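You operate a simulated robot arm through the tools that you are given. There is no shell and no other tool. Be economical: measure what you need, move in short steps, check, and stop when the job is done.

The job below is to be done with a simulated two-armed robot. You get a single attempt, and the scene is never put back.

## Task
Press the reset button two times. Then take the orange housing and leave it in the inside of the black crate. Then take the blue tub and leave it on the third board from the top of the stock shelf. Then take the carton that says "feet" from the second board from the bottom of the stock shelf and leave it on the third board from the top of the stock shelf. Then put the green marker pen on the second board from the bottom of the stock shelf away on the top of the press bench. Then fetch the water bottle and stand it on the third board from the top of the stock shelf. Then put the blue block on the top of the test bench away on the low shelf of the kitting bench. Then put one of the white covers from the white carton on top of the small white carton. Then take the bin of blue parts on the top of the kitting bench and put it away on the top of the wiring bench. Then put the blue screw tub on the top of the sorting table away on the top of the tool bench. Then put two of the modules from the top of the kitting bench on the middle of the fixture table. Keep to this order. Set down upright: carton, water bottle, blue screw tub, module.

The check looks at the end state, three seconds after you hand in, the way a careful person would. Anything else that was tipped, shoved, dropped, spilled or broken makes it a failure. Lids that push on must go on centred and level and be pressed home; caps that screw on are set level and turned clockwise until they are tight.

## Robot
Two 7-joint arms with fingered hands on one trunk, on a base that drives. Base frame: it is fixed to the floor where the robot stands at the start and does not move with it; the origin is under the middle of the robot, x ahead of it, y to its left, z up. Readings come in cm, rad, newtons and seconds.
The left shoulder is at the start at [8.3, 12.5, 109.4], the right one opposite. With the tool pointing down near the work surface each hand reaches from about 10 to 44 cm from the robot's upright axis, wherever it stands, measured 20 degrees to its own side. Places, roughly: bin of blue parts (11x17x8 cm) [-10, 260, 80]; blue block (2x6x5 cm) [1370, 440, 80]; blue screw tub [0, 225, 75]; blue tub (6x6x5 cm) [10, -190, 60]; green marker pen [-50, -200, 50]; inside of the black crate [230, 220, 90]; low shelf of the kitting bench [-10, 340, 20]; middle of the fixture table [80, 0, 80]; module (6x9x7 cm) [-20, 300, 80]; narrow carton, wide carton [-25, -200, 50]; orange housing (5x4x3 cm) [40, -170, 60]; reset button [50, 0, 90]; small white carton [-50, 475, 25]; third board of the stock shelf [-10, -200, 100]; top of the press bench [700, 40, 80]; top of the tool bench [870, 290, 80]; top of the wiring bench [1040, 350, 80]; water bottle (7x7x18 cm) [-230, -60, 90]; white cover (9x6x4 cm) [310, 400, 90]. Payload 3.6 kg a hand.
The TCP of each hand is the grasp point between the finger pads, 3 cm short of the fingertips. In the tool frame z runs along the fingers and y along their closing line. The gripper opens to 10.4 cm. The gripper's body begins 3.5 cm behind the TCP. The gripper is a hand of 4 fingers: y runs from the thumb to the fingers, the wrist lies at [-1.5, -10.4, -17.8] in the tool frame.
Orientation is told as [roll, pitch, yaw] about the base's x, y, z axes, in that order, counted from this pose: with the fingers straight down and the wrist toward the robot, the tool's x, y and z point along [0, 1, 0], [1, 0, 0] and [0, 0, -1] of the base frame.

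## Interface
- The arms move only by the tool drive_tool. It takes "left_rows", "right_rows" or both (then of equal length, played together; a hand with none holds still); each is text: rows parted by semicolons, each of 6 numbers parted by spaces: the shift along the tool's x, y, z in cm, then the turn, a rotation vector about the tool's x, y, z in rad. In form: tx ty tz ax ay az; .... A call has 1 to 8 rows; each row shifts and turns the commanded pose from where the row before left it, along the tool's axes as they then stand. Rows are played at 5 a second. More than 5 cm and 0.15 rad between two rows, and nothing of the call is played. A pose out of reach is approached as far as the arm can. The call stops where the force on the tool passes 40 N (or 10 N more than at its start, if that is more) or the arm is blocked; 0.2 s more then pass. In this call time passes only in rows, and 0.2 s behind the last. It gives the time, the measured TCP pose, the force on the tool (base axes), the opening and the grip force at its end, in the units of the frame above (readings bear some noise), with the torque about the TCP (base axes, N m) and any sound that the robot's microphone picked up.
- Cameras (640 x 400 px; columns grow to the right, rows downward): "scene" is now at [19.65, 0.15, 126.07]; the picture's right is [-0.05, -1.00, 0.00], its down [-0.34, 0.02, -0.94] and it looks along [0.94, -0.05, -0.34] (base axes); focal length 214 px, centre (320, 200). "left" rides on the left gripper at [-6.1, -9.2, -13] in its tool frame; the picture's right is [-0.81, -0.28, 0.52], its down [0.53, -0.71, 0.46] and it looks along [0.24, 0.65, 0.72] (tool axes); focal length 275 px, centre (320, 200). "right" rides on the right gripper at [6.1, -9.2, -13] in its tool frame; the picture's right is [-0.81, 0.27, -0.52], its down [-0.53, -0.71, 0.46] and it looks along [-0.24, 0.64, 0.72] (tool axes); focal length 275 px, centre (320, 200). There is no depth. A picture from a camera that has moved, and an enlarged one, comes with that camera's place and axes in the base frame and with its lens. The place of the scene camera against the robot may be out by one fixed shift of up to 1.8 cm in any direction.
- get_image(camera): a new picture of that camera. The clock stands still meanwhile.
- raise_lower(by): slides the trunk up (or, below 0, down) by that many cm; the arms and the scene camera ride with it, the base frame stays. It gives what a move gives, with no picture.
- base_move(legs): drives the robot by 1 to 6 legs, each [ahead, left, turn to the left] in cm, cm and rad, along the robot's own axes; the way and the turn of a leg run together, so that a leg with both is an arc; at most 150 cm and 3.142 rad a leg. The arms and the cameras ride along, it lands a little off, and it stops where it bumps. It gives what a move gives.
- move_fingers(index, middle, ring, thumb_bend, thumb_turn, hand): sets how far each is bent, from 0 (flat) to 1 (curled in); at 0.3 the hand is open as for a grip, at 0.7 the pads meet at the TCP. One left out holds its place. A second passes; each finger stops where it meets its share of the squeeze, and holds until it gets a number again. It is the only way to open and close the hand. It gives what a move gives, with no picture; readings hold the bend of each and the force on the fingers (four entries, about 0 where the hand has none), thumb and palm. thumb_turn goes from beside the hand (0) to across from the fingers (1), as for a grip.
- turn_head(pan, tilt): turns the head with the scene camera to pan (to the left, within 1.396 rad either way) and tilt (down, from -0.506 to 1.204), counted from straight ahead of the robot. It gives what a move gives.
- inspect(camera, box): a new picture of the part [left, top, right, bottom] of that camera's present view, enlarged. The clock stands still meanwhile.
- sign_off(): hands the job in; it is judged then, once.

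Work in short steps. Places have to be worked out from the pictures, the camera data and where the tool is seen: move nearer, look again, correct. Check each grasp and each placing, and mend what went wrong. You have 556 turns and 364 pictures in all, those below and enlarged ones among them. Open the grippers and draw the arms clear of the work before you hand the job in, unless the task says otherwise; then end with one line.

The tools are called after ">>>" as a command line: name --argument value ..., lists and objects as JSON in quotes. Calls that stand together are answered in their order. drive_tool: Moves the arms, as the interface text tells. Its arguments: {"type":"object","properties":{"left_rows":{"type":"string"},"right_rows":{"type":"string"}},"required":[]} The other tools are called the same way: raise_lower (by) slides the trunk up or down; move_fingers (index, middle, ring, thumb_bend, thumb_turn, hand) moves the fingers one by one; base_move (legs) drives the base; turn_head (pan, tilt) turns the head that bears the scene camera; get_image (camera) takes a picture; inspect (camera, box) takes an enlarged picture of a part of a camera's view; sign_off () hands the job in.

At the start:

```text
time_s: 0.0
left_ee_pos: [47.86, 24.91, 124.17]
left_orientation: [0.0, 0.0, 0.002]
left_force: [0.8, -0.4, -0.1]
left_ft_torque: [0.02, -0.01, 0.02]
left_grip_width: 10.34
left_grasp_force: 0.1
left_shape: jaw
left_bend: [0.3, 0.3, 0.3, 0.3, 0.98]
left_finger forces: [0.0, 0.0, 0.1, 0.1, 0.0, 0.0]
right_ee_pos: [38.77, -16.24, 120.2]
right_orientation: [-0.001, 0.001, 0.0]
right_force: [0.5, 0.2, -0.4]
right_ft_torque: [-0.01, 0.01, -0.01]
right_grip_width: 10.37
right_grasp_force: 0.1
right_shape: jaw
right_bend: [0.3, 0.3, 0.3, 0.3, 0.98]
right_finger forces: [0.1, 0.1, 0.1, 0.0, 0.0, 0.1]
trunk travel left (down, up): [-32.5, 21.1]
robot x, y, heading: [-0.38, -0.23, -0.003]
head pan, tilt: [-0.049, 0.346]
```

scene: 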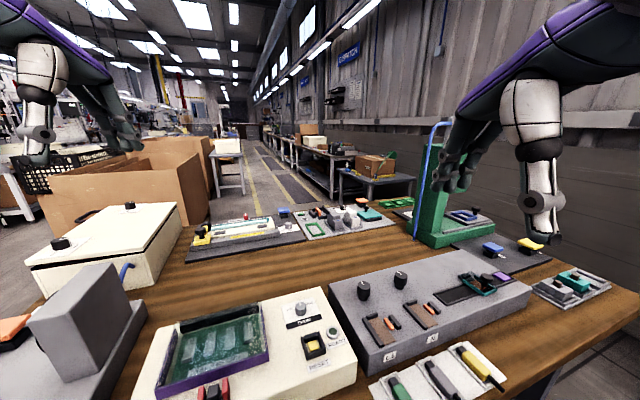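
right: 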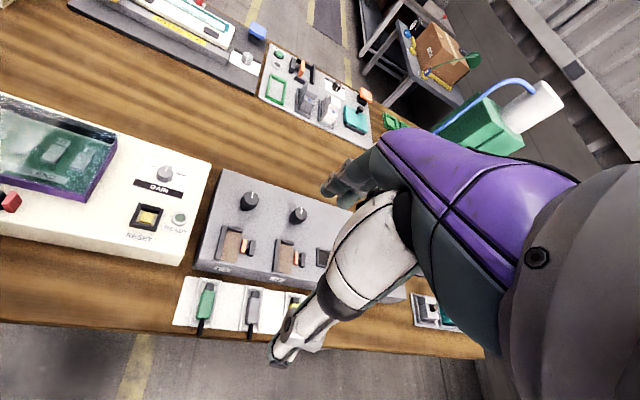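
left: 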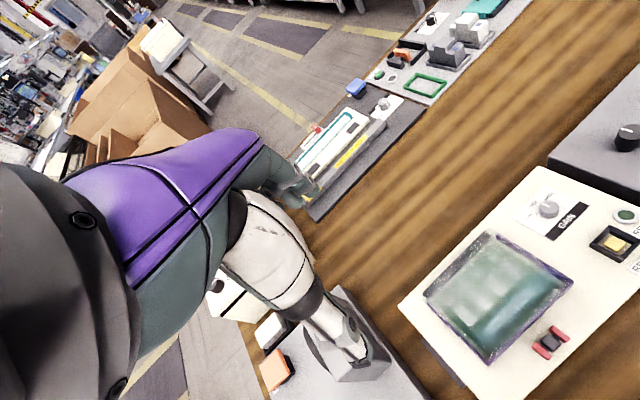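

The button seems to lie near [47.5, 0, 87] from both views. I shape the right hand so one finger sticks out, and look closer at the button.

>>> move_fingers --hand "right" --index 1 --middle 0.6 --ring 1 --thumb_bend 0.2 --thumb_turn 0

>>> inspect --camera "scene" --box '[230, 270, 390, 400]'

>>> get_image --camera "right"

```text
time_s: 1.0
left_ee_pos: [47.97, 24.9, 124.09]
left_orientation: [-0.001, -0.001, 0.002]
left_force: [0.1, 0.3, 0.6]
left_ft_torque: [0.02, -0.02, -0.04]
left_grip_width: 10.38
left_grasp_force: 0.1
left_shape: jaw
left_bend: [0.3, 0.3, 0.3, 0.3, 0.98]
left_finger forces: [0.0, 0.0, 0.0, 0.0, 0.0, 0.1]
right_ee_pos: [38.84, -16.21, 120.13]
right_orientation: [-0.001, 0.0, 0.0]
right_force: [0.4, 0.1, 0.6]
right_ft_torque: [0.0, 0.01, -0.03]
right_grip_width: 9.53
right_grasp_force: 0.0
right_shape: fingers
right_bend: [1.0, 0.6, 1.0, 0.2, 0.0]
right_finger forces: [0.1, 0.0, 0.0, 0.0, 0.1, 0.0]
trunk travel left (down, up): [-32.5, 21.1]
robot x, y, heading: [-0.32, 0.07, -0.001]
head pan, tilt: [-0.049, 0.346]
```

```text
3.08 times, centred on (310, 335) of scene
camera zoom: at [19.65, 0.15, 126.07], right [-0.05, -1.0, 0.0], down [-0.34, 0.02, -0.94], along [0.94, -0.05, -0.34], focal length 660 px, centre (351, -215)
```

zoom: 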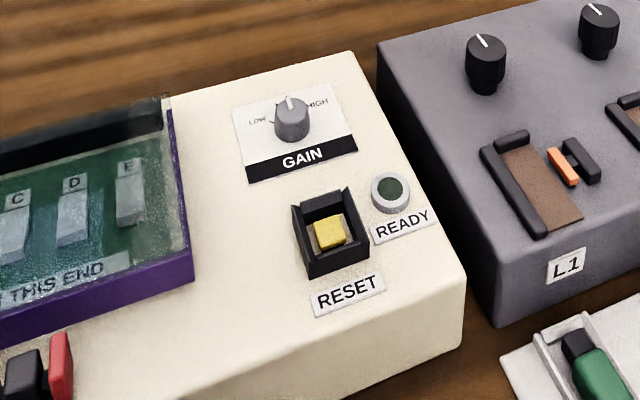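

```text
359 pictures are left
camera right: at [29.46, -10.11, 133.15], right [0.27, -0.81, 0.52], down [-0.71, -0.53, -0.46], along [0.64, -0.24, -0.72], focal length 275 px, centre (320, 200)
```

right: 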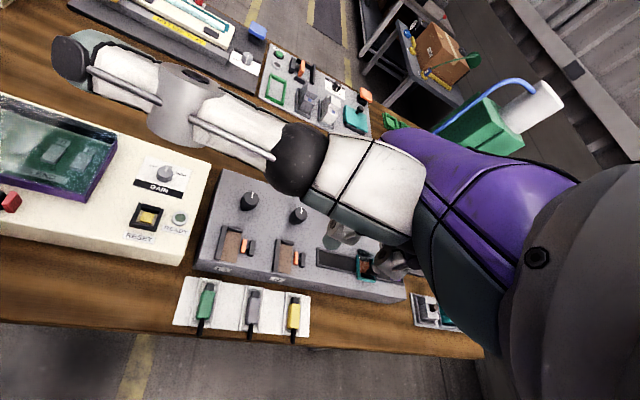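

The button is a small recessed key in a collar, so I need to know where my middle fingertip is. I look at the right hand with the head.

>>> turn_head --pan -0.7 --tilt 0.4

>>> get_image --camera "scene"

```text
time_s: 2.0
left_ee_pos: [47.8, 24.87, 124.15]
left_orientation: [0.0, -0.002, 0.001]
left_force: [0.2, -0.7, -0.3]
left_ft_torque: [0.02, 0.0, -0.01]
left_grip_width: 10.37
left_grasp_force: 0.2
left_shape: jaw
left_bend: [0.3, 0.3, 0.3, 0.3, 0.98]
left_finger forces: [0.0, 0.0, 0.0, 0.0, 0.1, 0.0]
right_ee_pos: [38.79, -16.21, 120.16]
right_orientation: [-0.001, -0.001, 0.001]
right_force: [0.5, -0.1, 0.0]
right_ft_torque: [-0.02, 0.05, -0.02]
right_grip_width: 9.54
right_grasp_force: 0.1
right_shape: fingers
right_bend: [1.0, 0.6, 1.0, 0.2, 0.0]
right_finger forces: [0.1, 0.1, 0.1, 0.0, 0.1, 0.0]
trunk travel left (down, up): [-32.5, 21.1]
robot x, y, heading: [-0.42, -0.12, -0.003]
head pan, tilt: [-0.7, 0.4]
```

```text
358 pictures are left
camera scene: at [17.44, -5.36, 125.57], right [-0.64, -0.77, 0.0], down [-0.3, 0.25, -0.92], along [0.71, -0.59, -0.39], focal length 214 px, centre (320, 200)
```

scene: 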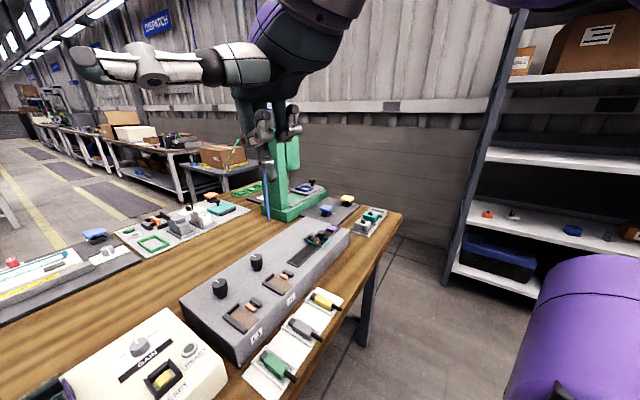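

Fingertip is about where expected (≈TCP, 3 cm below). I lower the hand and bring it over the button.

>>> drive_tool --right_rows "0 0 5 0 0 0;0 0 5 0 0 0;0 0 5 0 0 0;4 0 2.5 0 0 0;4 2.5 0 0 0 0;4 2.5 0 0 0 0;4 2.5 0 0 0 0"

>>> turn_head --pan 0 --tilt 0.7

>>> get_image --camera "scene"

>>> get_image --camera "left"

```text
time_s: 3.6
left_ee_pos: [47.77, 24.87, 124.13]
left_orientation: [0.0, 0.0, 0.002]
left_force: [-0.2, -0.1, 0.9]
left_ft_torque: [0.03, 0.0, 0.01]
left_grip_width: 10.38
left_grasp_force: 0.0
left_shape: jaw
left_bend: [0.3, 0.3, 0.3, 0.3, 0.98]
left_finger forces: [0.0, 0.0, 0.0, 0.0, 0.1, 0.0]
right_ee_pos: [45.14, -3.59, 103.24]
right_orientation: [0.001, -0.002, -0.004]
right_force: [0.4, -0.4, 0.1]
right_ft_torque: [-0.03, -0.02, 0.01]
right_grip_width: 9.55
right_grasp_force: 0.1
right_shape: fingers
right_bend: [1.0, 0.6, 1.0, 0.2, 0.0]
right_finger forces: [0.0, 0.0, 0.0, 0.1, 0.0, 0.0]
right hand out of reach, approached as far as the arm can: row 4, 7
trunk travel left (down, up): [-32.5, 21.1]
robot x, y, heading: [-0.23, 0.13, 0.002]
head pan, tilt: [-0.7, 0.4]
```

```text
time_s: 4.7
left_ee_pos: [47.85, 24.89, 124.11]
left_orientation: [0.0, -0.002, 0.001]
left_force: [-0.3, -0.7, -0.2]
left_ft_torque: [0.03, -0.01, 0.03]
left_grip_width: 10.38
left_grasp_force: 0.1
left_shape: jaw
left_bend: [0.3, 0.3, 0.3, 0.3, 0.98]
left_finger forces: [0.0, 0.0, 0.1, 0.0, 0.0, 0.0]
right_ee_pos: [45.05, -3.7, 103.18]
right_orientation: [0.0, 0.001, -0.001]
right_force: [-0.8, 0.1, 0.1]
right_ft_torque: [-0.02, 0.0, -0.01]
right_grip_width: 9.56
right_grasp_force: 0.1
right_shape: fingers
right_bend: [1.0, 0.6, 1.0, 0.2, 0.0]
right_finger forces: [0.1, 0.0, 0.0, 0.0, 0.0, 0.0]
trunk travel left (down, up): [-32.5, 21.1]
robot x, y, heading: [-0.19, -0.02, -0.001]
head pan, tilt: [0.0, 0.7]
```

```text
357 pictures are left
camera scene: at [18.84, 0.59, 122.89], right [0.0, -1.0, 0.0], down [-0.64, 0.0, -0.77], along [0.77, 0.0, -0.64], focal length 214 px, centre (320, 200)
```

scene: 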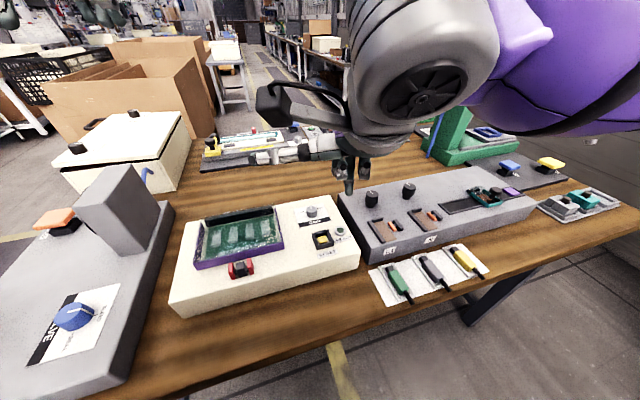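

```text
356 pictures are left
camera left: at [38.64, 18.83, 137.14], right [-0.27, -0.81, -0.52], down [-0.71, 0.53, -0.46], along [0.64, 0.24, -0.72], focal length 275 px, centre (320, 200)
```

left: 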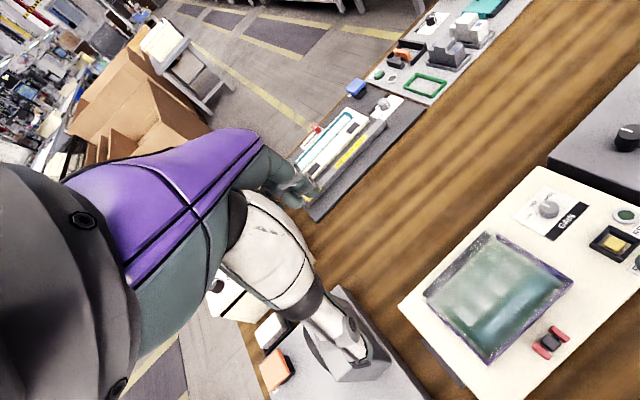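

The right hand is at its reach limit here. The table edge runs slanted, so I turn the robot left to face it and put the button on its right side, then move a little ahead.

>>> base_move --legs '[[0, 0, 0.28], [4, 0, 0]]'

>>> get_image --camera "scene"

```text
time_s: 6.5
left_ee_pos: [42.82, 38.53, 124.11]
left_orientation: [-0.001, -0.002, 0.287]
left_force: [0.9, 0.8, 0.7]
left_ft_torque: [0.0, 0.04, -0.01]
left_grip_width: 10.34
left_grasp_force: 0.0
left_shape: jaw
left_bend: [0.3, 0.3, 0.3, 0.3, 0.98]
left_finger forces: [0.0, 0.0, 0.0, 0.0, 0.1, 0.0]
right_ee_pos: [48.03, 10.43, 103.21]
right_orientation: [0.0, -0.001, 0.286]
right_force: [0.0, 0.7, 0.5]
right_ft_torque: [0.03, 0.01, -0.01]
right_grip_width: 9.54
right_grasp_force: 0.0
right_shape: fingers
right_bend: [1.0, 0.6, 1.0, 0.2, 0.0]
right_finger forces: [0.0, 0.0, 0.1, 0.0, 0.0, 0.0]
trunk travel left (down, up): [-32.5, 21.1]
robot x, y, heading: [3.79, 1.0, 0.287]
head pan, tilt: [0.0, 0.7]
```

```text
355 pictures are left
camera scene: at [21.88, 7.27, 122.87], right [0.28, -0.96, 0.0], down [-0.62, -0.18, -0.76], along [0.73, 0.21, -0.64], focal length 214 px, centre (320, 200)
```

scene: 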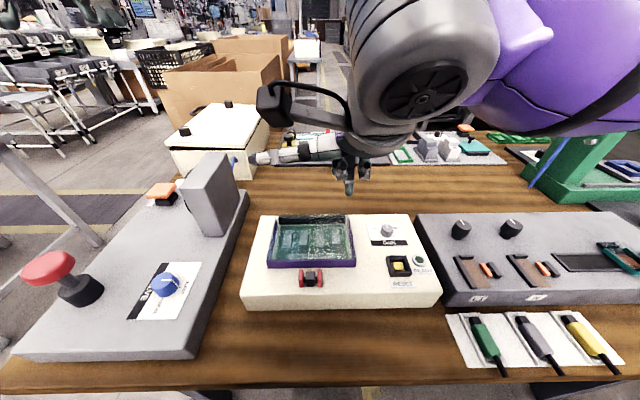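

Button is about 10.5 cm to the right and 5 cm nearer than the fingertip. I shift over and lower partially.

>>> drive_tool --right_rows "-4 -1 0 0 0 0;-4 -1 0 0 0 0;-2.5 -2 0 0 0 0;0 0 4 0 0 0;0 0 3 0 0 0"

>>> get_image --camera "scene"

>>> get_image --camera "right"

>>> get_image --camera "left"

```text
time_s: 7.7
left_ee_pos: [42.74, 38.37, 124.07]
left_orientation: [-0.001, 0.0, 0.287]
left_force: [0.2, -0.2, 0.2]
left_ft_torque: [-0.01, 0.01, 0.02]
left_grip_width: 10.35
left_grasp_force: 0.0
left_shape: jaw
left_bend: [0.3, 0.3, 0.3, 0.3, 0.98]
left_finger forces: [0.1, 0.1, 0.0, 0.0, 0.1, 0.0]
right_ee_pos: [48.25, -0.47, 96.31]
right_orientation: [0.003, 0.003, 0.284]
right_force: [0.9, -0.1, 1.3]
right_ft_torque: [-0.01, -0.01, -0.01]
right_grip_width: 9.54
right_grasp_force: 0.0
right_shape: fingers
right_bend: [1.0, 0.6, 1.0, 0.2, 0.0]
right_finger forces: [0.0, 0.1, 0.0, 0.1, 0.1, 0.0]
right hand out of reach, approached as far as the arm can: row 4, 5
trunk travel left (down, up): [-32.5, 21.1]
robot x, y, heading: [3.9, 1.27, 0.286]
head pan, tilt: [0.0, 0.7]
```

```text
354 pictures are left
camera scene: at [21.78, 7.22, 122.88], right [0.28, -0.96, 0.0], down [-0.62, -0.18, -0.76], along [0.73, 0.21, -0.64], focal length 214 px, centre (320, 200)
```

scene: 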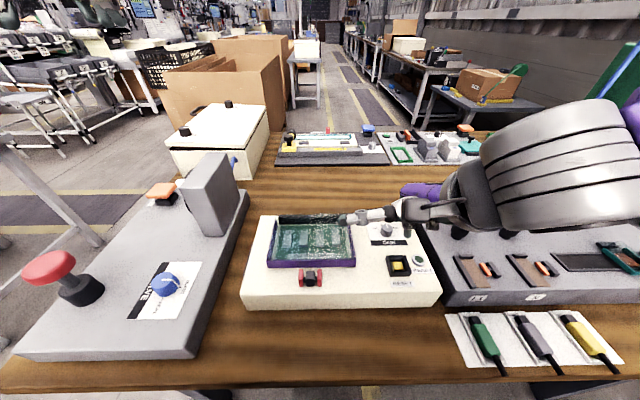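

```text
353 pictures are left
camera right: at [37.49, 2.87, 109.32], right [0.49, -0.7, 0.52], down [-0.54, -0.71, -0.45], along [0.68, -0.05, -0.73], focal length 275 px, centre (320, 200)
```

right: 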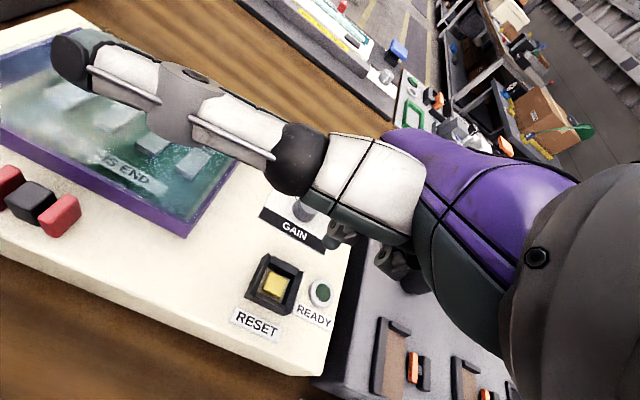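

```text
352 pictures are left
camera left: at [35.54, 30.01, 137.14], right [-0.04, -0.86, -0.52], down [-0.83, 0.31, -0.46], along [0.55, 0.42, -0.72], focal length 275 px, centre (320, 200)
```

left: 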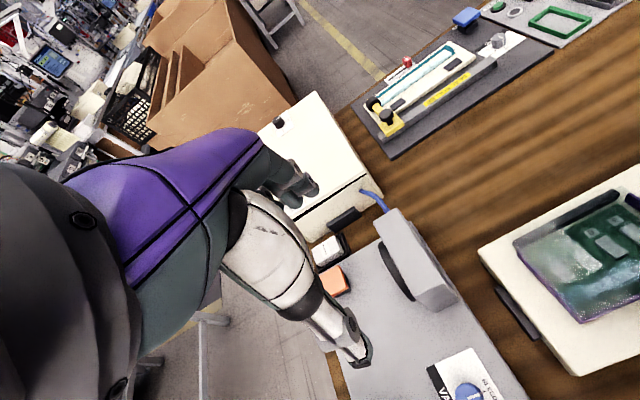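

The picture and the reading don't obviously agree about where the finger is; I zoom in.

>>> inspect --camera "scene" --box '[320, 150, 520, 290]'

```text
2.86 times, centred on (420, 220) of scene
camera zoom: at [21.78, 7.22, 122.88], right [0.28, -0.96, 0.0], down [-0.62, -0.18, -0.76], along [0.73, 0.21, -0.64], focal length 613 px, centre (34, 143)
```

zoom: 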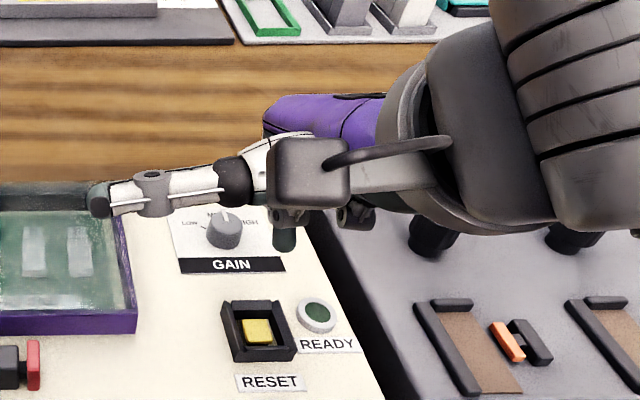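

Fingertip is at about [50, -0.9, 94]; the key at [47.9, -0.7, 87]. I shift back 1.9, left 0.6 and down 3, then look again.

>>> drive_tool --right_rows "0.6 -1.9 0 0 0 0;0 0 3 0 0 0"

>>> inspect --camera "scene" --box '[340, 200, 460, 290]'

>>> get_image --camera "right"

```text
time_s: 8.3
left_ee_pos: [42.62, 38.38, 124.1]
left_orientation: [0.0, 0.001, 0.286]
left_force: [-0.6, -0.1, 0.5]
left_ft_torque: [0.0, 0.02, 0.02]
left_grip_width: 10.35
left_grasp_force: 0.0
left_shape: jaw
left_bend: [0.3, 0.3, 0.3, 0.3, 0.98]
left_finger forces: [0.1, 0.0, 0.0, 0.0, 0.1, 0.0]
right_ee_pos: [47.95, 0.86, 93.85]
right_orientation: [-0.001, 0.002, 0.284]
right_force: [0.9, -0.6, -0.1]
right_ft_torque: [0.01, 0.02, 0.0]
right_grip_width: 9.56
right_grasp_force: 0.0
right_shape: fingers
right_bend: [1.0, 0.6, 1.0, 0.2, 0.0]
right_finger forces: [0.1, 0.1, 0.2, 0.0, 0.1, 0.0]
right hand out of reach, approached as far as the arm can: row 1, 2
trunk travel left (down, up): [-32.5, 21.1]
robot x, y, heading: [3.39, 1.02, 0.285]
head pan, tilt: [0.0, 0.7]
```

```text
4.44 times, centred on (400, 245) of scene
camera zoom: at [21.85, 7.24, 122.87], right [0.28, -0.96, 0.0], down [-0.62, -0.18, -0.76], along [0.73, 0.21, -0.64], focal length 953 px, centre (-36, 0)
```

zoom: 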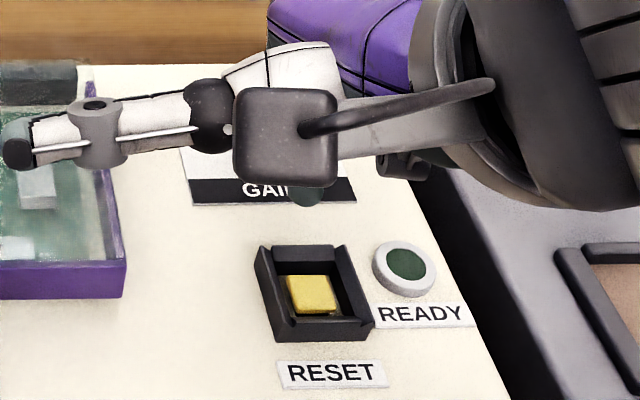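

```text
349 pictures are left
camera right: at [37.35, 4.13, 106.87], right [0.49, -0.7, 0.52], down [-0.54, -0.71, -0.45], along [0.69, -0.05, -0.73], focal length 275 px, centre (320, 200)
```

right: 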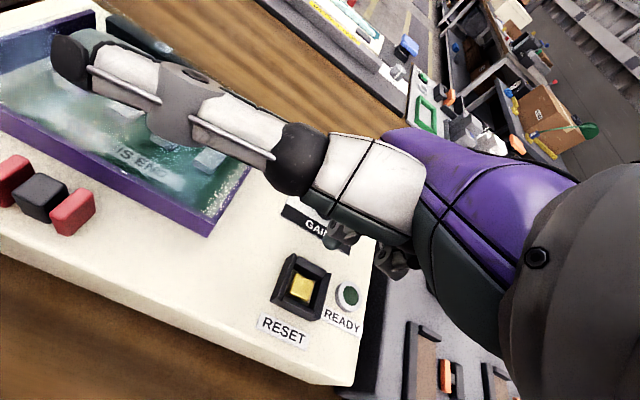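

The right hand sits at a reach limit while near shoulder height; I raise the trunk 15 cm so that it works lower relative to the shoulder.

>>> raise_lower --by 15

>>> drive_tool --right_rows "0 0 4 0 0 0;0 0 4 0 0 0;0 0 3 0 0 0;0 0 2 0 0 0"

>>> get_image --camera "scene"

```text
time_s: 10.1
left_ee_pos: [42.97, 38.48, 139.17]
left_orientation: [0.0, 0.002, 0.286]
left_force: [0.3, -0.6, -1.0]
left_ft_torque: [-0.01, 0.02, -0.04]
left_grip_width: 10.36
left_grasp_force: 0.1
left_shape: jaw
left_bend: [0.3, 0.3, 0.3, 0.3, 0.98]
left_finger forces: [0.1, 0.0, 0.0, 0.1, 0.0, 0.1]
right_ee_pos: [48.12, 0.78, 108.88]
right_orientation: [-0.001, 0.002, 0.286]
right_force: [0.1, 0.2, 0.7]
right_ft_torque: [0.0, -0.02, -0.02]
right_grip_width: 9.54
right_grasp_force: 0.1
right_shape: fingers
right_bend: [1.0, 0.6, 1.0, 0.2, 0.0]
right_finger forces: [0.0, 0.0, 0.0, 0.1, 0.1, 0.0]
trunk travel left (down, up): [-47.5, 6.1]
robot x, y, heading: [3.85, 0.93, 0.288]
head pan, tilt: [0.0, 0.7]
```

```text
time_s: 11.1
left_ee_pos: [42.7, 38.47, 139.12]
left_orientation: [0.001, 0.0, 0.286]
left_force: [-0.1, -0.4, 0.6]
left_ft_torque: [0.0, 0.01, -0.02]
left_grip_width: 10.37
left_grasp_force: 0.0
left_shape: jaw
left_bend: [0.3, 0.3, 0.3, 0.3, 0.98]
left_finger forces: [0.0, 0.2, 0.0, 0.0, 0.0, 0.0]
right_ee_pos: [47.93, 0.75, 95.9]
right_orientation: [0.002, 0.0, 0.285]
right_force: [-0.3, 0.4, -0.1]
right_ft_torque: [-0.01, -0.02, -0.03]
right_grip_width: 9.55
right_grasp_force: 0.1
right_shape: fingers
right_bend: [1.0, 0.6, 1.0, 0.2, 0.0]
right_finger forces: [0.0, 0.0, 0.1, 0.0, 0.1, 0.0]
trunk travel left (down, up): [-47.5, 6.1]
robot x, y, heading: [3.39, 1.14, 0.283]
head pan, tilt: [0.0, 0.7]
```

```text
348 pictures are left
camera scene: at [16.86, 5.79, 138.92], right [0.28, -0.96, 0.0], down [-0.62, -0.18, -0.76], along [0.73, 0.21, -0.64], focal length 214 px, centre (320, 200)
```

scene: 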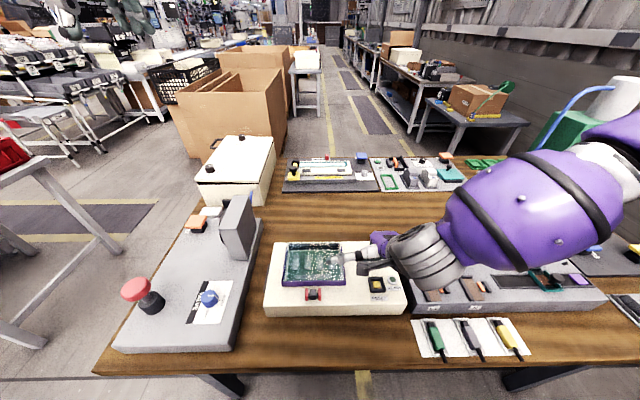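

Reach is fine now. I move back 2 cm and right 0.6 cm, then look.

>>> drive_tool --right_rows "-0.6 -2 0 0 0 0;0 0 2 0 0 0"

>>> inspect --camera "scene" --box '[320, 230, 440, 310]'

>>> get_image --camera "right"

```text
time_s: 11.7
left_ee_pos: [42.7, 38.46, 139.16]
left_orientation: [0.0, 0.0, 0.288]
left_force: [0.7, 0.2, 0.5]
left_ft_torque: [0.01, 0.0, -0.03]
left_grip_width: 10.38
left_grasp_force: 0.0
left_shape: jaw
left_bend: [0.3, 0.3, 0.3, 0.3, 0.98]
left_finger forces: [0.0, 0.1, 0.1, 0.0, 0.0, 0.0]
right_ee_pos: [46.44, -0.46, 93.95]
right_orientation: [0.001, 0.0, 0.284]
right_force: [0.7, -0.6, 0.0]
right_ft_torque: [-0.01, -0.01, 0.01]
right_grip_width: 9.55
right_grasp_force: 0.0
right_shape: fingers
right_bend: [1.0, 0.6, 1.0, 0.2, 0.0]
right_finger forces: [0.0, 0.1, 0.0, 0.0, 0.0, 0.1]
trunk travel left (down, up): [-47.5, 6.1]
robot x, y, heading: [4.03, 1.18, 0.286]
head pan, tilt: [0.0, 0.7]
```

```text
5.00 times, centred on (380, 270) of scene
camera zoom: at [16.9, 5.83, 138.91], right [0.28, -0.96, 0.0], down [-0.62, -0.18, -0.76], along [0.73, 0.21, -0.64], focal length 1072 px, centre (20, -150)
```

zoom: 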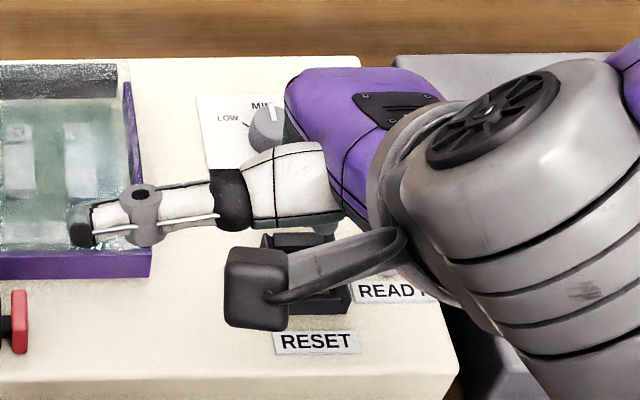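

```text
346 pictures are left
camera right: at [35.73, 2.91, 106.99], right [0.49, -0.7, 0.52], down [-0.54, -0.71, -0.46], along [0.69, -0.05, -0.72], focal length 275 px, centre (320, 200)
```

right: 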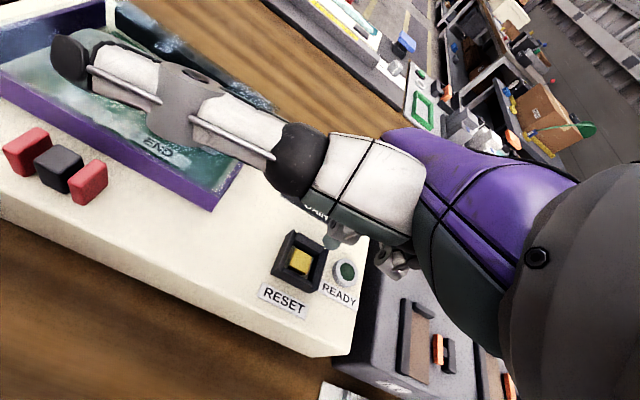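

The wrist mount hides the button from above; I zoom into the hand camera for the fingertip and button.

>>> inspect --camera "right" --box '[240, 170, 440, 310]'

```text
2.86 times, centred on (340, 240) of right
camera zoom: at [35.73, 2.91, 106.99], right [0.49, -0.7, 0.52], down [-0.54, -0.71, -0.46], along [0.69, -0.05, -0.72], focal length 786 px, centre (263, 86)
```

zoom: 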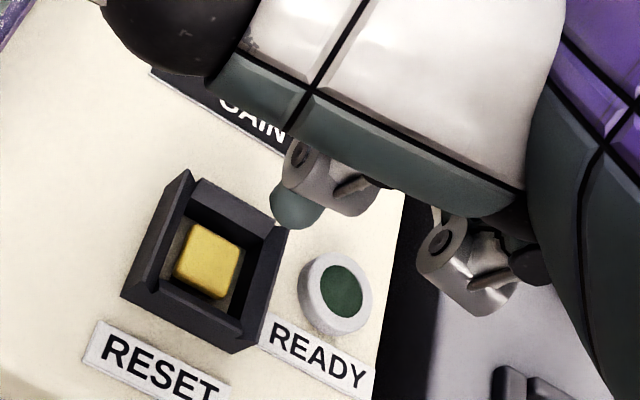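

By my ray estimate the tip is at about [48.2, -0.9, 91.6], right over the key. I descend 2 cm and check.

>>> drive_tool --right_rows "0 0 1 0 0 0;0 0 1 0 0 0"

>>> inspect --camera "right" --box '[240, 170, 440, 310]'

```text
time_s: 12.3
left_ee_pos: [42.51, 38.4, 139.27]
left_orientation: [-0.001, -0.001, 0.288]
left_force: [0.5, -0.3, -0.1]
left_ft_torque: [-0.02, -0.01, -0.01]
left_grip_width: 10.39
left_grasp_force: 0.1
left_shape: jaw
left_bend: [0.3, 0.3, 0.3, 0.3, 0.98]
left_finger forces: [0.0, 0.1, 0.0, 0.0, 0.0, 0.0]
right_ee_pos: [46.31, -0.44, 92.03]
right_orientation: [0.0, -0.003, 0.285]
right_force: [-1.0, -0.8, 2.1]
right_ft_torque: [-0.03, -0.02, -0.05]
right_grip_width: 9.54
right_grasp_force: 1.8
right_shape: fingers
right_bend: [1.0, 0.62, 1.0, 0.2, 0.0]
right_finger forces: [0.1, 2.9, 0.0, 0.0, 0.0, 0.0]
trunk travel left (down, up): [-47.5, 6.1]
robot x, y, heading: [4.04, 1.24, 0.284]
head pan, tilt: [0.0, 0.7]
```

```text
2.86 times, centred on (340, 240) of right
camera zoom: at [35.54, 2.84, 105.02], right [0.49, -0.7, 0.52], down [-0.53, -0.71, -0.46], along [0.69, -0.05, -0.72], focal length 786 px, centre (263, 86)
```

zoom: 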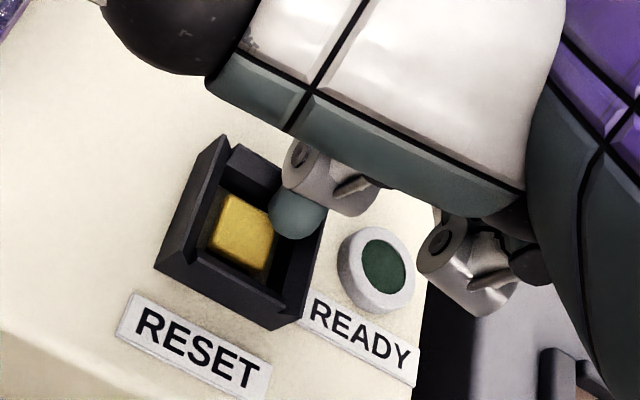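

The fingertip touched the collar's back right wall. I lift 0.7, shift left 0.8 and back 0.6, and look.

>>> drive_tool --right_rows "0 0 -0.8 0 0 0;0.8 -0.6 0 0 0 0"

>>> inspect --camera "right" --box '[240, 170, 440, 310]'

```text
time_s: 12.9
left_ee_pos: [42.54, 38.43, 139.35]
left_orientation: [-0.001, 0.0, 0.286]
left_force: [0.2, -0.1, -0.3]
left_ft_torque: [-0.02, 0.01, -0.03]
left_grip_width: 10.36
left_grasp_force: 0.1
left_shape: jaw
left_bend: [0.3, 0.3, 0.3, 0.3, 0.98]
left_finger forces: [0.1, 0.0, 0.0, 0.1, 0.0, 0.0]
right_ee_pos: [45.39, 0.2, 92.67]
right_orientation: [0.002, -0.001, 0.283]
right_force: [-0.1, 0.7, 0.5]
right_ft_torque: [0.0, 0.01, 0.0]
right_grip_width: 9.56
right_grasp_force: 0.1
right_shape: fingers
right_bend: [1.0, 0.6, 1.0, 0.2, 0.0]
right_finger forces: [0.0, 0.0, 0.1, 0.0, 0.0, 0.1]
trunk travel left (down, up): [-47.5, 6.1]
robot x, y, heading: [3.59, 1.22, 0.285]
head pan, tilt: [0.0, 0.7]
```

```text
2.86 times, centred on (340, 240) of right
camera zoom: at [34.75, 3.49, 105.76], right [0.49, -0.7, 0.52], down [-0.54, -0.71, -0.46], along [0.69, -0.05, -0.72], focal length 786 px, centre (263, 86)
```

zoom: 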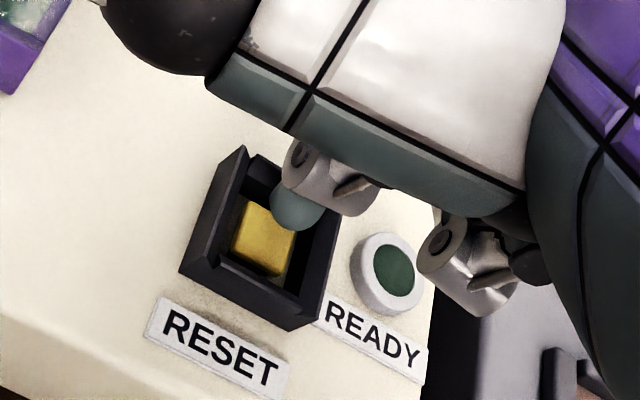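

Accounting for the parallax while descending, the tip should now enter the collar. I go down 1.2 cm and check.

>>> drive_tool --right_rows "0 0 0.6 0 0 0;0 0 0.6 0 0 0"

>>> inspect --camera "right" --box '[240, 170, 440, 310]'

```text
time_s: 13.5
left_ee_pos: [42.55, 38.5, 139.2]
left_orientation: [-0.001, -0.002, 0.287]
left_force: [0.4, 0.5, 0.4]
left_ft_torque: [0.0, -0.03, -0.02]
left_grip_width: 10.36
left_grasp_force: 0.1
left_shape: jaw
left_bend: [0.3, 0.3, 0.3, 0.3, 0.98]
left_finger forces: [0.0, 0.0, 0.0, 0.1, 0.0, 0.0]
right_ee_pos: [45.49, 0.2, 91.63]
right_orientation: [0.001, -0.003, 0.286]
right_force: [0.1, 0.1, 7.5]
right_ft_torque: [0.01, -0.18, 0.0]
right_grip_width: 9.54
right_grasp_force: 3.4
right_shape: fingers
right_bend: [1.0, 0.61, 1.0, 0.2, 0.0]
right_finger forces: [0.1, 7.2, 0.0, 0.1, 0.0, 0.1]
trunk travel left (down, up): [-47.5, 6.1]
robot x, y, heading: [3.78, 0.83, 0.285]
head pan, tilt: [0.0, 0.7]
heard: click
```

```text
2.86 times, centred on (340, 240) of right
camera zoom: at [34.84, 3.42, 104.73], right [0.49, -0.7, 0.52], down [-0.53, -0.71, -0.46], along [0.69, -0.05, -0.72], focal length 786 px, centre (263, 86)
```

zoom: 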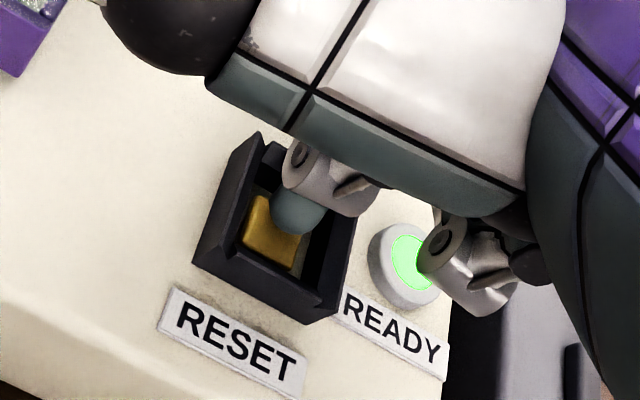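

A click, and the lamp lit: press one. I lift off and look before pressing again.

>>> drive_tool --right_rows "0 0 -0.7 0 0 0;0 0 -0.7 0 0 0;0 0 0 0 0 0"

>>> inspect --camera "right" --box '[240, 170, 440, 310]'

```text
time_s: 14.3
left_ee_pos: [42.63, 38.5, 139.18]
left_orientation: [0.001, 0.001, 0.286]
left_force: [1.1, -1.0, -0.2]
left_ft_torque: [-0.02, 0.01, 0.0]
left_grip_width: 10.39
left_grasp_force: 0.1
left_shape: jaw
left_bend: [0.3, 0.3, 0.3, 0.3, 0.98]
left_finger forces: [0.0, 0.0, 0.1, 0.0, 0.1, 0.0]
right_ee_pos: [45.42, 0.21, 93.11]
right_orientation: [0.0, 0.0, 0.285]
right_force: [-0.6, 0.2, -0.4]
right_ft_torque: [-0.01, -0.01, 0.02]
right_grip_width: 9.55
right_grasp_force: 0.0
right_shape: fingers
right_bend: [1.0, 0.6, 1.0, 0.2, 0.0]
right_finger forces: [0.0, 0.1, 0.0, 0.0, 0.1, 0.0]
trunk travel left (down, up): [-47.5, 6.1]
robot x, y, heading: [3.7, 1.27, 0.286]
head pan, tilt: [0.0, 0.7]
```

```text
2.86 times, centred on (340, 240) of right
camera zoom: at [34.77, 3.53, 106.05], right [0.49, -0.7, 0.52], down [-0.54, -0.71, -0.46], along [0.69, -0.05, -0.73], focal length 786 px, centre (263, 86)
```

zoom: 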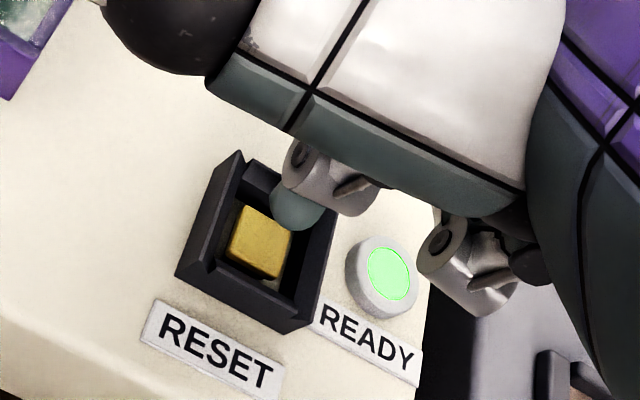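

The key is back up, the lamp stays lit. Second press now, then lift.

>>> drive_tool --right_rows "0 0 0.7 0 0 0;0 0 0.7 0 0 0"

```text
time_s: 14.9
left_ee_pos: [42.6, 38.51, 139.19]
left_orientation: [0.001, -0.002, 0.286]
left_force: [0.7, 0.5, 0.5]
left_ft_torque: [-0.01, -0.05, -0.03]
left_grip_width: 10.38
left_grasp_force: 0.1
left_shape: jaw
left_bend: [0.3, 0.3, 0.3, 0.3, 0.98]
left_finger forces: [0.0, 0.0, 0.0, 0.1, 0.0, 0.0]
right_ee_pos: [45.54, 0.23, 91.71]
right_orientation: [0.001, -0.003, 0.285]
right_force: [-0.6, 1.2, 5.9]
right_ft_torque: [-0.01, -0.18, 0.01]
right_grip_width: 9.52
right_grasp_force: 3.0
right_shape: fingers
right_bend: [1.0, 0.61, 1.0, 0.2, 0.0]
right_finger forces: [0.1, 6.1, 0.0, 0.1, 0.0, 0.1]
trunk travel left (down, up): [-47.5, 6.1]
robot x, y, heading: [3.68, 0.86, 0.283]
head pan, tilt: [0.0, 0.7]
heard: click
```

Second click. I lift straight up and look.

>>> drive_tool --right_rows "0 0 -1 0 0 0;0 0 -4 0 0 0;0 0 -5 0 0 0;0 0 -5 0 0 0;0 0 -5 0 0 0;0 0 -5 0 0 0"

>>> get_image --camera "right"

```text
time_s: 16.3
left_ee_pos: [42.55, 38.37, 139.1]
left_orientation: [-0.002, 0.0, 0.287]
left_force: [0.2, 0.1, -0.2]
left_ft_torque: [-0.03, -0.03, 0.01]
left_grip_width: 10.37
left_grasp_force: 0.1
left_shape: jaw
left_bend: [0.3, 0.3, 0.3, 0.3, 0.98]
left_finger forces: [0.1, 0.0, 0.0, 0.0, 0.0, 0.0]
right_ee_pos: [45.49, 0.43, 116.29]
right_orientation: [-0.001, 0.0, 0.287]
right_force: [-0.9, -0.7, 0.5]
right_ft_torque: [-0.03, 0.02, -0.01]
right_grip_width: 9.53
right_grasp_force: 0.1
right_shape: fingers
right_bend: [1.0, 0.6, 1.0, 0.2, 0.0]
right_finger forces: [0.0, 0.1, 0.0, 0.0, 0.0, 0.0]
trunk travel left (down, up): [-47.5, 6.1]
robot x, y, heading: [3.63, 1.2, 0.282]
head pan, tilt: [0.0, 0.7]
```

```text
340 pictures are left
camera right: at [34.95, 3.76, 129.4], right [0.49, -0.7, 0.52], down [-0.53, -0.71, -0.46], along [0.69, -0.05, -0.72], focal length 275 px, centre (320, 200)
```

right: 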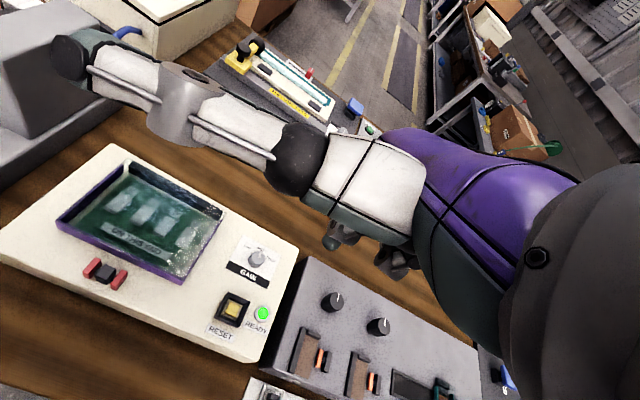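

Both presses registered and nothing was disturbed. Next is the orange housing on the stock shelf: I back off, turn to face −y, and look.

>>> base_move --legs '[[-35, 0, 0], [0, 0, -1.85]]'

>>> move_fingers --hand "right" --index 0.3 --middle 0.3 --ring 0.3 --thumb_bend 0.3 --thumb_turn 1

>>> turn_head --pan 0 --tilt 0.4

>>> get_image --camera "scene"

```text
time_s: 23.0
left_ee_pos: [-3.83, -56.41, 139.09]
left_orientation: [0.0, -0.001, -1.558]
left_force: [-0.1, -0.2, -0.3]
left_ft_torque: [0.0, 0.0, 0.01]
left_grip_width: 10.35
left_grasp_force: 0.0
left_shape: jaw
left_bend: [0.3, 0.3, 0.3, 0.3, 0.98]
left_finger forces: [0.1, 0.0, 0.0, 0.0, 0.0, 0.0]
right_ee_pos: [-41.25, -49.1, 116.42]
right_orientation: [0.002, 0.0, -1.56]
right_force: [0.1, 0.1, 0.3]
right_ft_torque: [-0.01, 0.02, 0.03]
right_grip_width: 9.55
right_grasp_force: 0.1
right_shape: fingers
right_bend: [1.0, 0.6, 1.0, 0.2, 0.0]
right_finger forces: [0.0, 0.0, 0.0, 0.0, 0.0, 0.0]
trunk travel left (down, up): [-47.5, 6.1]
robot x, y, heading: [-29.25, -8.83, -1.562]
head pan, tilt: [0.0, 0.7]
```

```text
time_s: 24.0
left_ee_pos: [-3.94, -56.32, 139.07]
left_orientation: [0.0, -0.001, -1.557]
left_force: [0.3, 0.0, 0.2]
left_ft_torque: [0.0, -0.04, 0.02]
left_grip_width: 10.38
left_grasp_force: 0.1
left_shape: jaw
left_bend: [0.3, 0.3, 0.3, 0.3, 0.98]
left_finger forces: [0.1, 0.0, 0.0, 0.0, 0.1, 0.0]
right_ee_pos: [-41.33, -48.91, 116.45]
right_orientation: [0.0, -0.002, -1.56]
right_force: [-0.2, 0.2, 0.8]
right_ft_torque: [-0.01, -0.01, 0.0]
right_grip_width: 10.35
right_grasp_force: 0.0
right_shape: fingers
right_bend: [0.3, 0.3, 0.3, 0.3, 0.97]
right_finger forces: [0.0, 0.0, 0.0, 0.1, 0.0, 0.0]
trunk travel left (down, up): [-47.5, 6.1]
robot x, y, heading: [-28.9, -8.71, -1.56]
head pan, tilt: [0.0, 0.7]
```

```text
time_s: 24.8
left_ee_pos: [-3.75, -56.29, 139.19]
left_orientation: [-0.001, -0.001, -1.558]
left_force: [-0.2, 0.5, -0.5]
left_ft_torque: [-0.02, 0.01, 0.02]
left_grip_width: 10.36
left_grasp_force: 0.1
left_shape: jaw
left_bend: [0.3, 0.3, 0.3, 0.3, 0.98]
left_finger forces: [0.0, 0.0, 0.1, 0.0, 0.1, 0.1]
right_ee_pos: [-41.18, -49.19, 116.36]
right_orientation: [-0.001, 0.001, -1.559]
right_force: [-0.4, -0.3, 0.0]
right_ft_torque: [0.01, 0.0, -0.05]
right_grip_width: 10.34
right_grasp_force: 0.2
right_shape: fingers
right_bend: [0.3, 0.3, 0.3, 0.3, 0.97]
right_finger forces: [0.0, 0.0, 0.0, 0.1, 0.1, 0.0]
trunk travel left (down, up): [-47.5, 6.1]
robot x, y, heading: [-28.99, -8.85, -1.557]
head pan, tilt: [0.0, 0.4]
```

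```text
339 pictures are left
camera scene: at [-29.99, -23.59, 141.6], right [-1.0, -0.01, 0.0], down [0.0, 0.39, -0.92], along [0.01, -0.92, -0.39], focal length 214 px, centre (320, 200)
```

scene: 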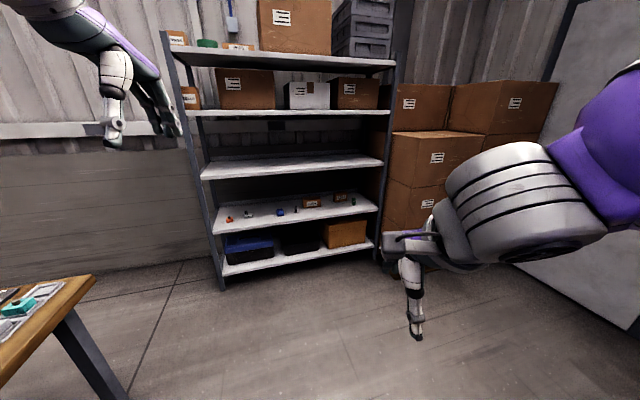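

Five boards; the orange housing is on the second board from the bottom around [47, -182, 57]. I drive closer and left, lower the trunk, and look again.

>>> base_move --legs '[[80, 0, 0], [0, 50, 0]]'

>>> raise_lower --by -30

>>> turn_head --pan 0 --tilt 0.5

>>> get_image --camera "scene"

```text
time_s: 31.7
left_ee_pos: [46.54, -137.47, 139.19]
left_orientation: [-0.001, 0.0, -1.555]
left_force: [0.8, 0.7, 0.5]
left_ft_torque: [0.0, 0.02, -0.01]
left_grip_width: 10.37
left_grasp_force: 0.1
left_shape: jaw
left_bend: [0.3, 0.3, 0.3, 0.3, 0.98]
left_finger forces: [0.0, 0.0, 0.1, 0.0, 0.1, 0.0]
right_ee_pos: [9.1, -130.42, 116.32]
right_orientation: [0.0, 0.0, -1.558]
right_force: [-0.7, 1.4, -0.3]
right_ft_torque: [0.01, 0.01, -0.01]
right_grip_width: 10.33
right_grasp_force: 0.0
right_shape: fingers
right_bend: [0.3, 0.3, 0.3, 0.3, 0.97]
right_finger forces: [0.0, 0.0, 0.1, 0.1, 0.1, 0.0]
trunk travel left (down, up): [-47.5, 6.1]
robot x, y, heading: [20.77, -89.77, -1.554]
head pan, tilt: [0.0, 0.4]
```

```text
time_s: 34.7
left_ee_pos: [46.55, -137.56, 109.13]
left_orientation: [0.0, 0.0, -1.556]
left_force: [-0.7, 0.5, 0.2]
left_ft_torque: [-0.01, 0.0, 0.0]
left_grip_width: 10.39
left_grasp_force: 0.1
left_shape: jaw
left_bend: [0.3, 0.3, 0.3, 0.3, 0.98]
left_finger forces: [0.0, 0.1, 0.0, 0.0, 0.0, 0.0]
right_ee_pos: [9.17, -132.37, 82.03]
right_orientation: [0.0, 0.138, -1.557]
right_force: [0.0, 0.1, 0.6]
right_ft_torque: [-0.01, -0.03, 0.0]
right_grip_width: 10.33
right_grasp_force: 0.1
right_shape: fingers
right_bend: [0.3, 0.3, 0.3, 0.3, 0.97]
right_finger forces: [0.0, 0.1, 0.0, 0.0, 0.1, 0.0]
trunk travel left (down, up): [-17.5, 36.1]
robot x, y, heading: [21.13, -89.85, -1.557]
head pan, tilt: [0.0, 0.4]
```

```text
time_s: 35.3
left_ee_pos: [46.46, -137.58, 109.13]
left_orientation: [-0.001, -0.001, -1.556]
left_force: [-0.5, 0.0, -0.4]
left_ft_torque: [0.03, 0.01, -0.01]
left_grip_width: 10.39
left_grasp_force: 0.0
left_shape: jaw
left_bend: [0.3, 0.3, 0.3, 0.3, 0.98]
left_finger forces: [0.0, 0.0, 0.0, 0.1, 0.0, 0.1]
right_ee_pos: [9.23, -132.31, 82.1]
right_orientation: [-0.001, 0.14, -1.556]
right_force: [-0.3, -1.0, 0.4]
right_ft_torque: [-0.02, -0.04, -0.04]
right_grip_width: 10.34
right_grasp_force: 0.0
right_shape: fingers
right_bend: [0.3, 0.3, 0.3, 0.3, 0.97]
right_finger forces: [0.0, 0.1, 0.1, 0.1, 0.0, 0.1]
trunk travel left (down, up): [-17.5, 36.1]
robot x, y, heading: [21.35, -90.06, -1.555]
head pan, tilt: [0.0, 0.499]
```

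```text
338 pictures are left
camera scene: at [20.35, -113.99, 109.19], right [-1.0, -0.02, 0.0], down [-0.01, 0.48, -0.88], along [0.01, -0.88, -0.48], focal length 214 px, centre (320, 200)
```

scene: 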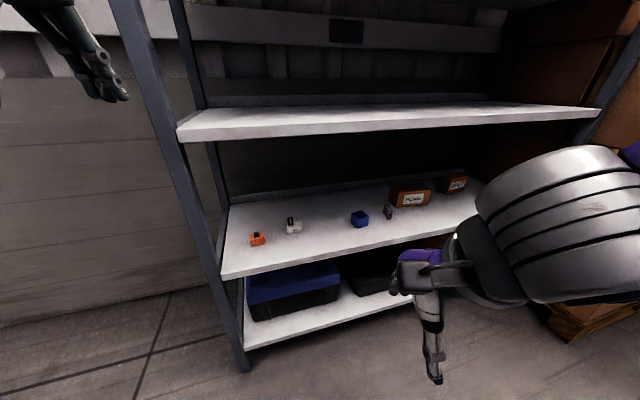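

The board of interest is at z ≈ 60 with its front edge at y ≈ −158; the third board top is about z 99. I first pull the right arm back so it can't hit the shelf when I drive nearer.

>>> drive_tool --right_rows "-2 -4 0 0 0 0;-2 -4 0 0 0 0;-2 -4 0 0 0 0;-2 -4 0 0 0 0;-2 -4 0 0 0 0"

>>> get_image --camera "scene"

>>> get_image --camera "left"

```text
time_s: 36.5
left_ee_pos: [46.54, -137.45, 109.26]
left_orientation: [-0.001, -0.001, -1.555]
left_force: [-0.9, 0.1, 0.4]
left_ft_torque: [0.0, -0.03, 0.03]
left_grip_width: 10.37
left_grasp_force: 0.0
left_shape: jaw
left_bend: [0.3, 0.3, 0.3, 0.3, 0.98]
left_finger forces: [0.0, 0.1, 0.0, 0.0, 0.1, 0.1]
right_ee_pos: [-0.3, -125.9, 92.91]
right_orientation: [0.001, 0.144, -1.555]
right_force: [-0.7, 0.4, 0.4]
right_ft_torque: [-0.01, -0.01, -0.03]
right_grip_width: 10.31
right_grasp_force: 0.1
right_shape: fingers
right_bend: [0.3, 0.3, 0.3, 0.3, 0.97]
right_finger forces: [0.0, 0.1, 0.1, 0.1, 0.0, 0.1]
right hand out of reach, approached as far as the arm can: row 1, 2, 3, 4, 5
trunk travel left (down, up): [-17.5, 36.1]
robot x, y, heading: [20.8, -90.01, -1.558]
head pan, tilt: [0.0, 0.499]
```

```text
337 pictures are left
camera scene: at [20.31, -113.96, 109.19], right [-1.0, -0.02, 0.0], down [-0.01, 0.48, -0.88], along [0.01, -0.88, -0.48], focal length 214 px, centre (320, 200)
```

scene: 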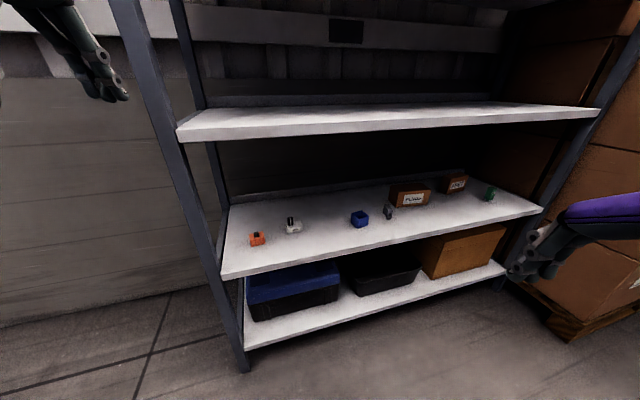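

```text
336 pictures are left
camera left: at [40.2, -128.39, 122.16], right [-0.81, 0.26, -0.52], down [0.52, 0.72, -0.46], along [0.25, -0.64, -0.72], focal length 275 px, centre (320, 200)
```

left: 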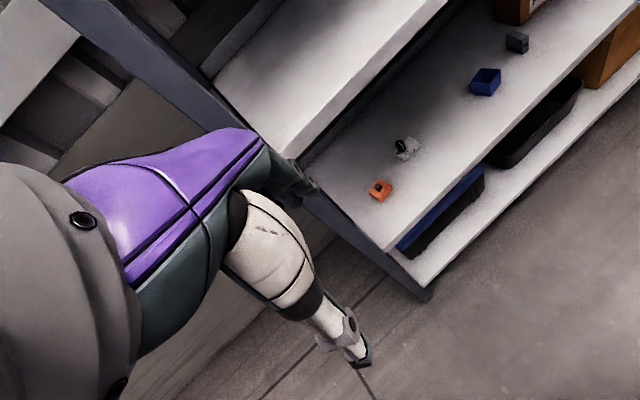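

Hand camera agrees: orange housing at about [43.7, -173.5, 61]. I lower the left hand in front of the shelf.

>>> drive_tool --left_rows "0 0 5 0 0 0;0 0 5 0 0 0;0 0 5 0 0 0;0 0 5 0 0 0;0 0 5 0 0 0;0 0 5 0 0 0;0 0 5 0 0 0;0 0 5 0 0 0"

>>> get_image --camera "scene"

```text
time_s: 38.3
left_ee_pos: [46.21, -137.65, 69.04]
left_orientation: [0.0, 0.001, -1.552]
left_force: [0.2, 0.1, -0.3]
left_ft_torque: [-0.01, -0.01, 0.03]
left_grip_width: 10.37
left_grasp_force: 0.0
left_shape: jaw
left_bend: [0.3, 0.3, 0.3, 0.3, 0.98]
left_finger forces: [0.0, 0.0, 0.0, 0.0, 0.1, 0.0]
right_ee_pos: [-0.21, -125.97, 92.84]
right_orientation: [-0.002, 0.145, -1.558]
right_force: [0.1, -0.8, -0.7]
right_ft_torque: [0.0, 0.02, -0.03]
right_grip_width: 10.33
right_grasp_force: 0.0
right_shape: fingers
right_bend: [0.3, 0.3, 0.3, 0.3, 0.97]
right_finger forces: [0.0, 0.1, 0.0, 0.0, 0.0, 0.0]
trunk travel left (down, up): [-17.5, 36.1]
robot x, y, heading: [20.75, -90.23, -1.554]
head pan, tilt: [0.0, 0.499]
```

```text
335 pictures are left
camera scene: at [20.37, -114.03, 109.17], right [-1.0, -0.02, 0.0], down [-0.01, 0.48, -0.88], along [0.01, -0.88, -0.48], focal length 214 px, centre (320, 200)
```

scene: 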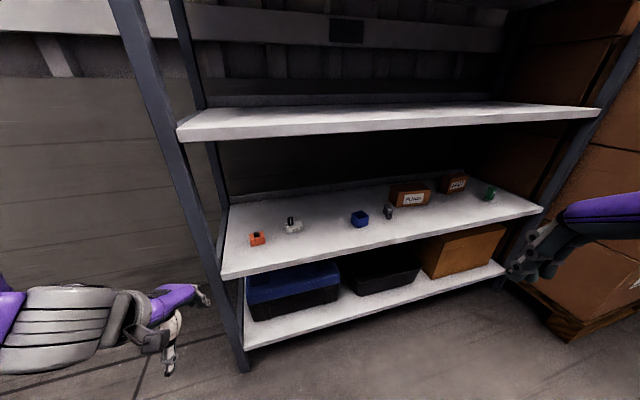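

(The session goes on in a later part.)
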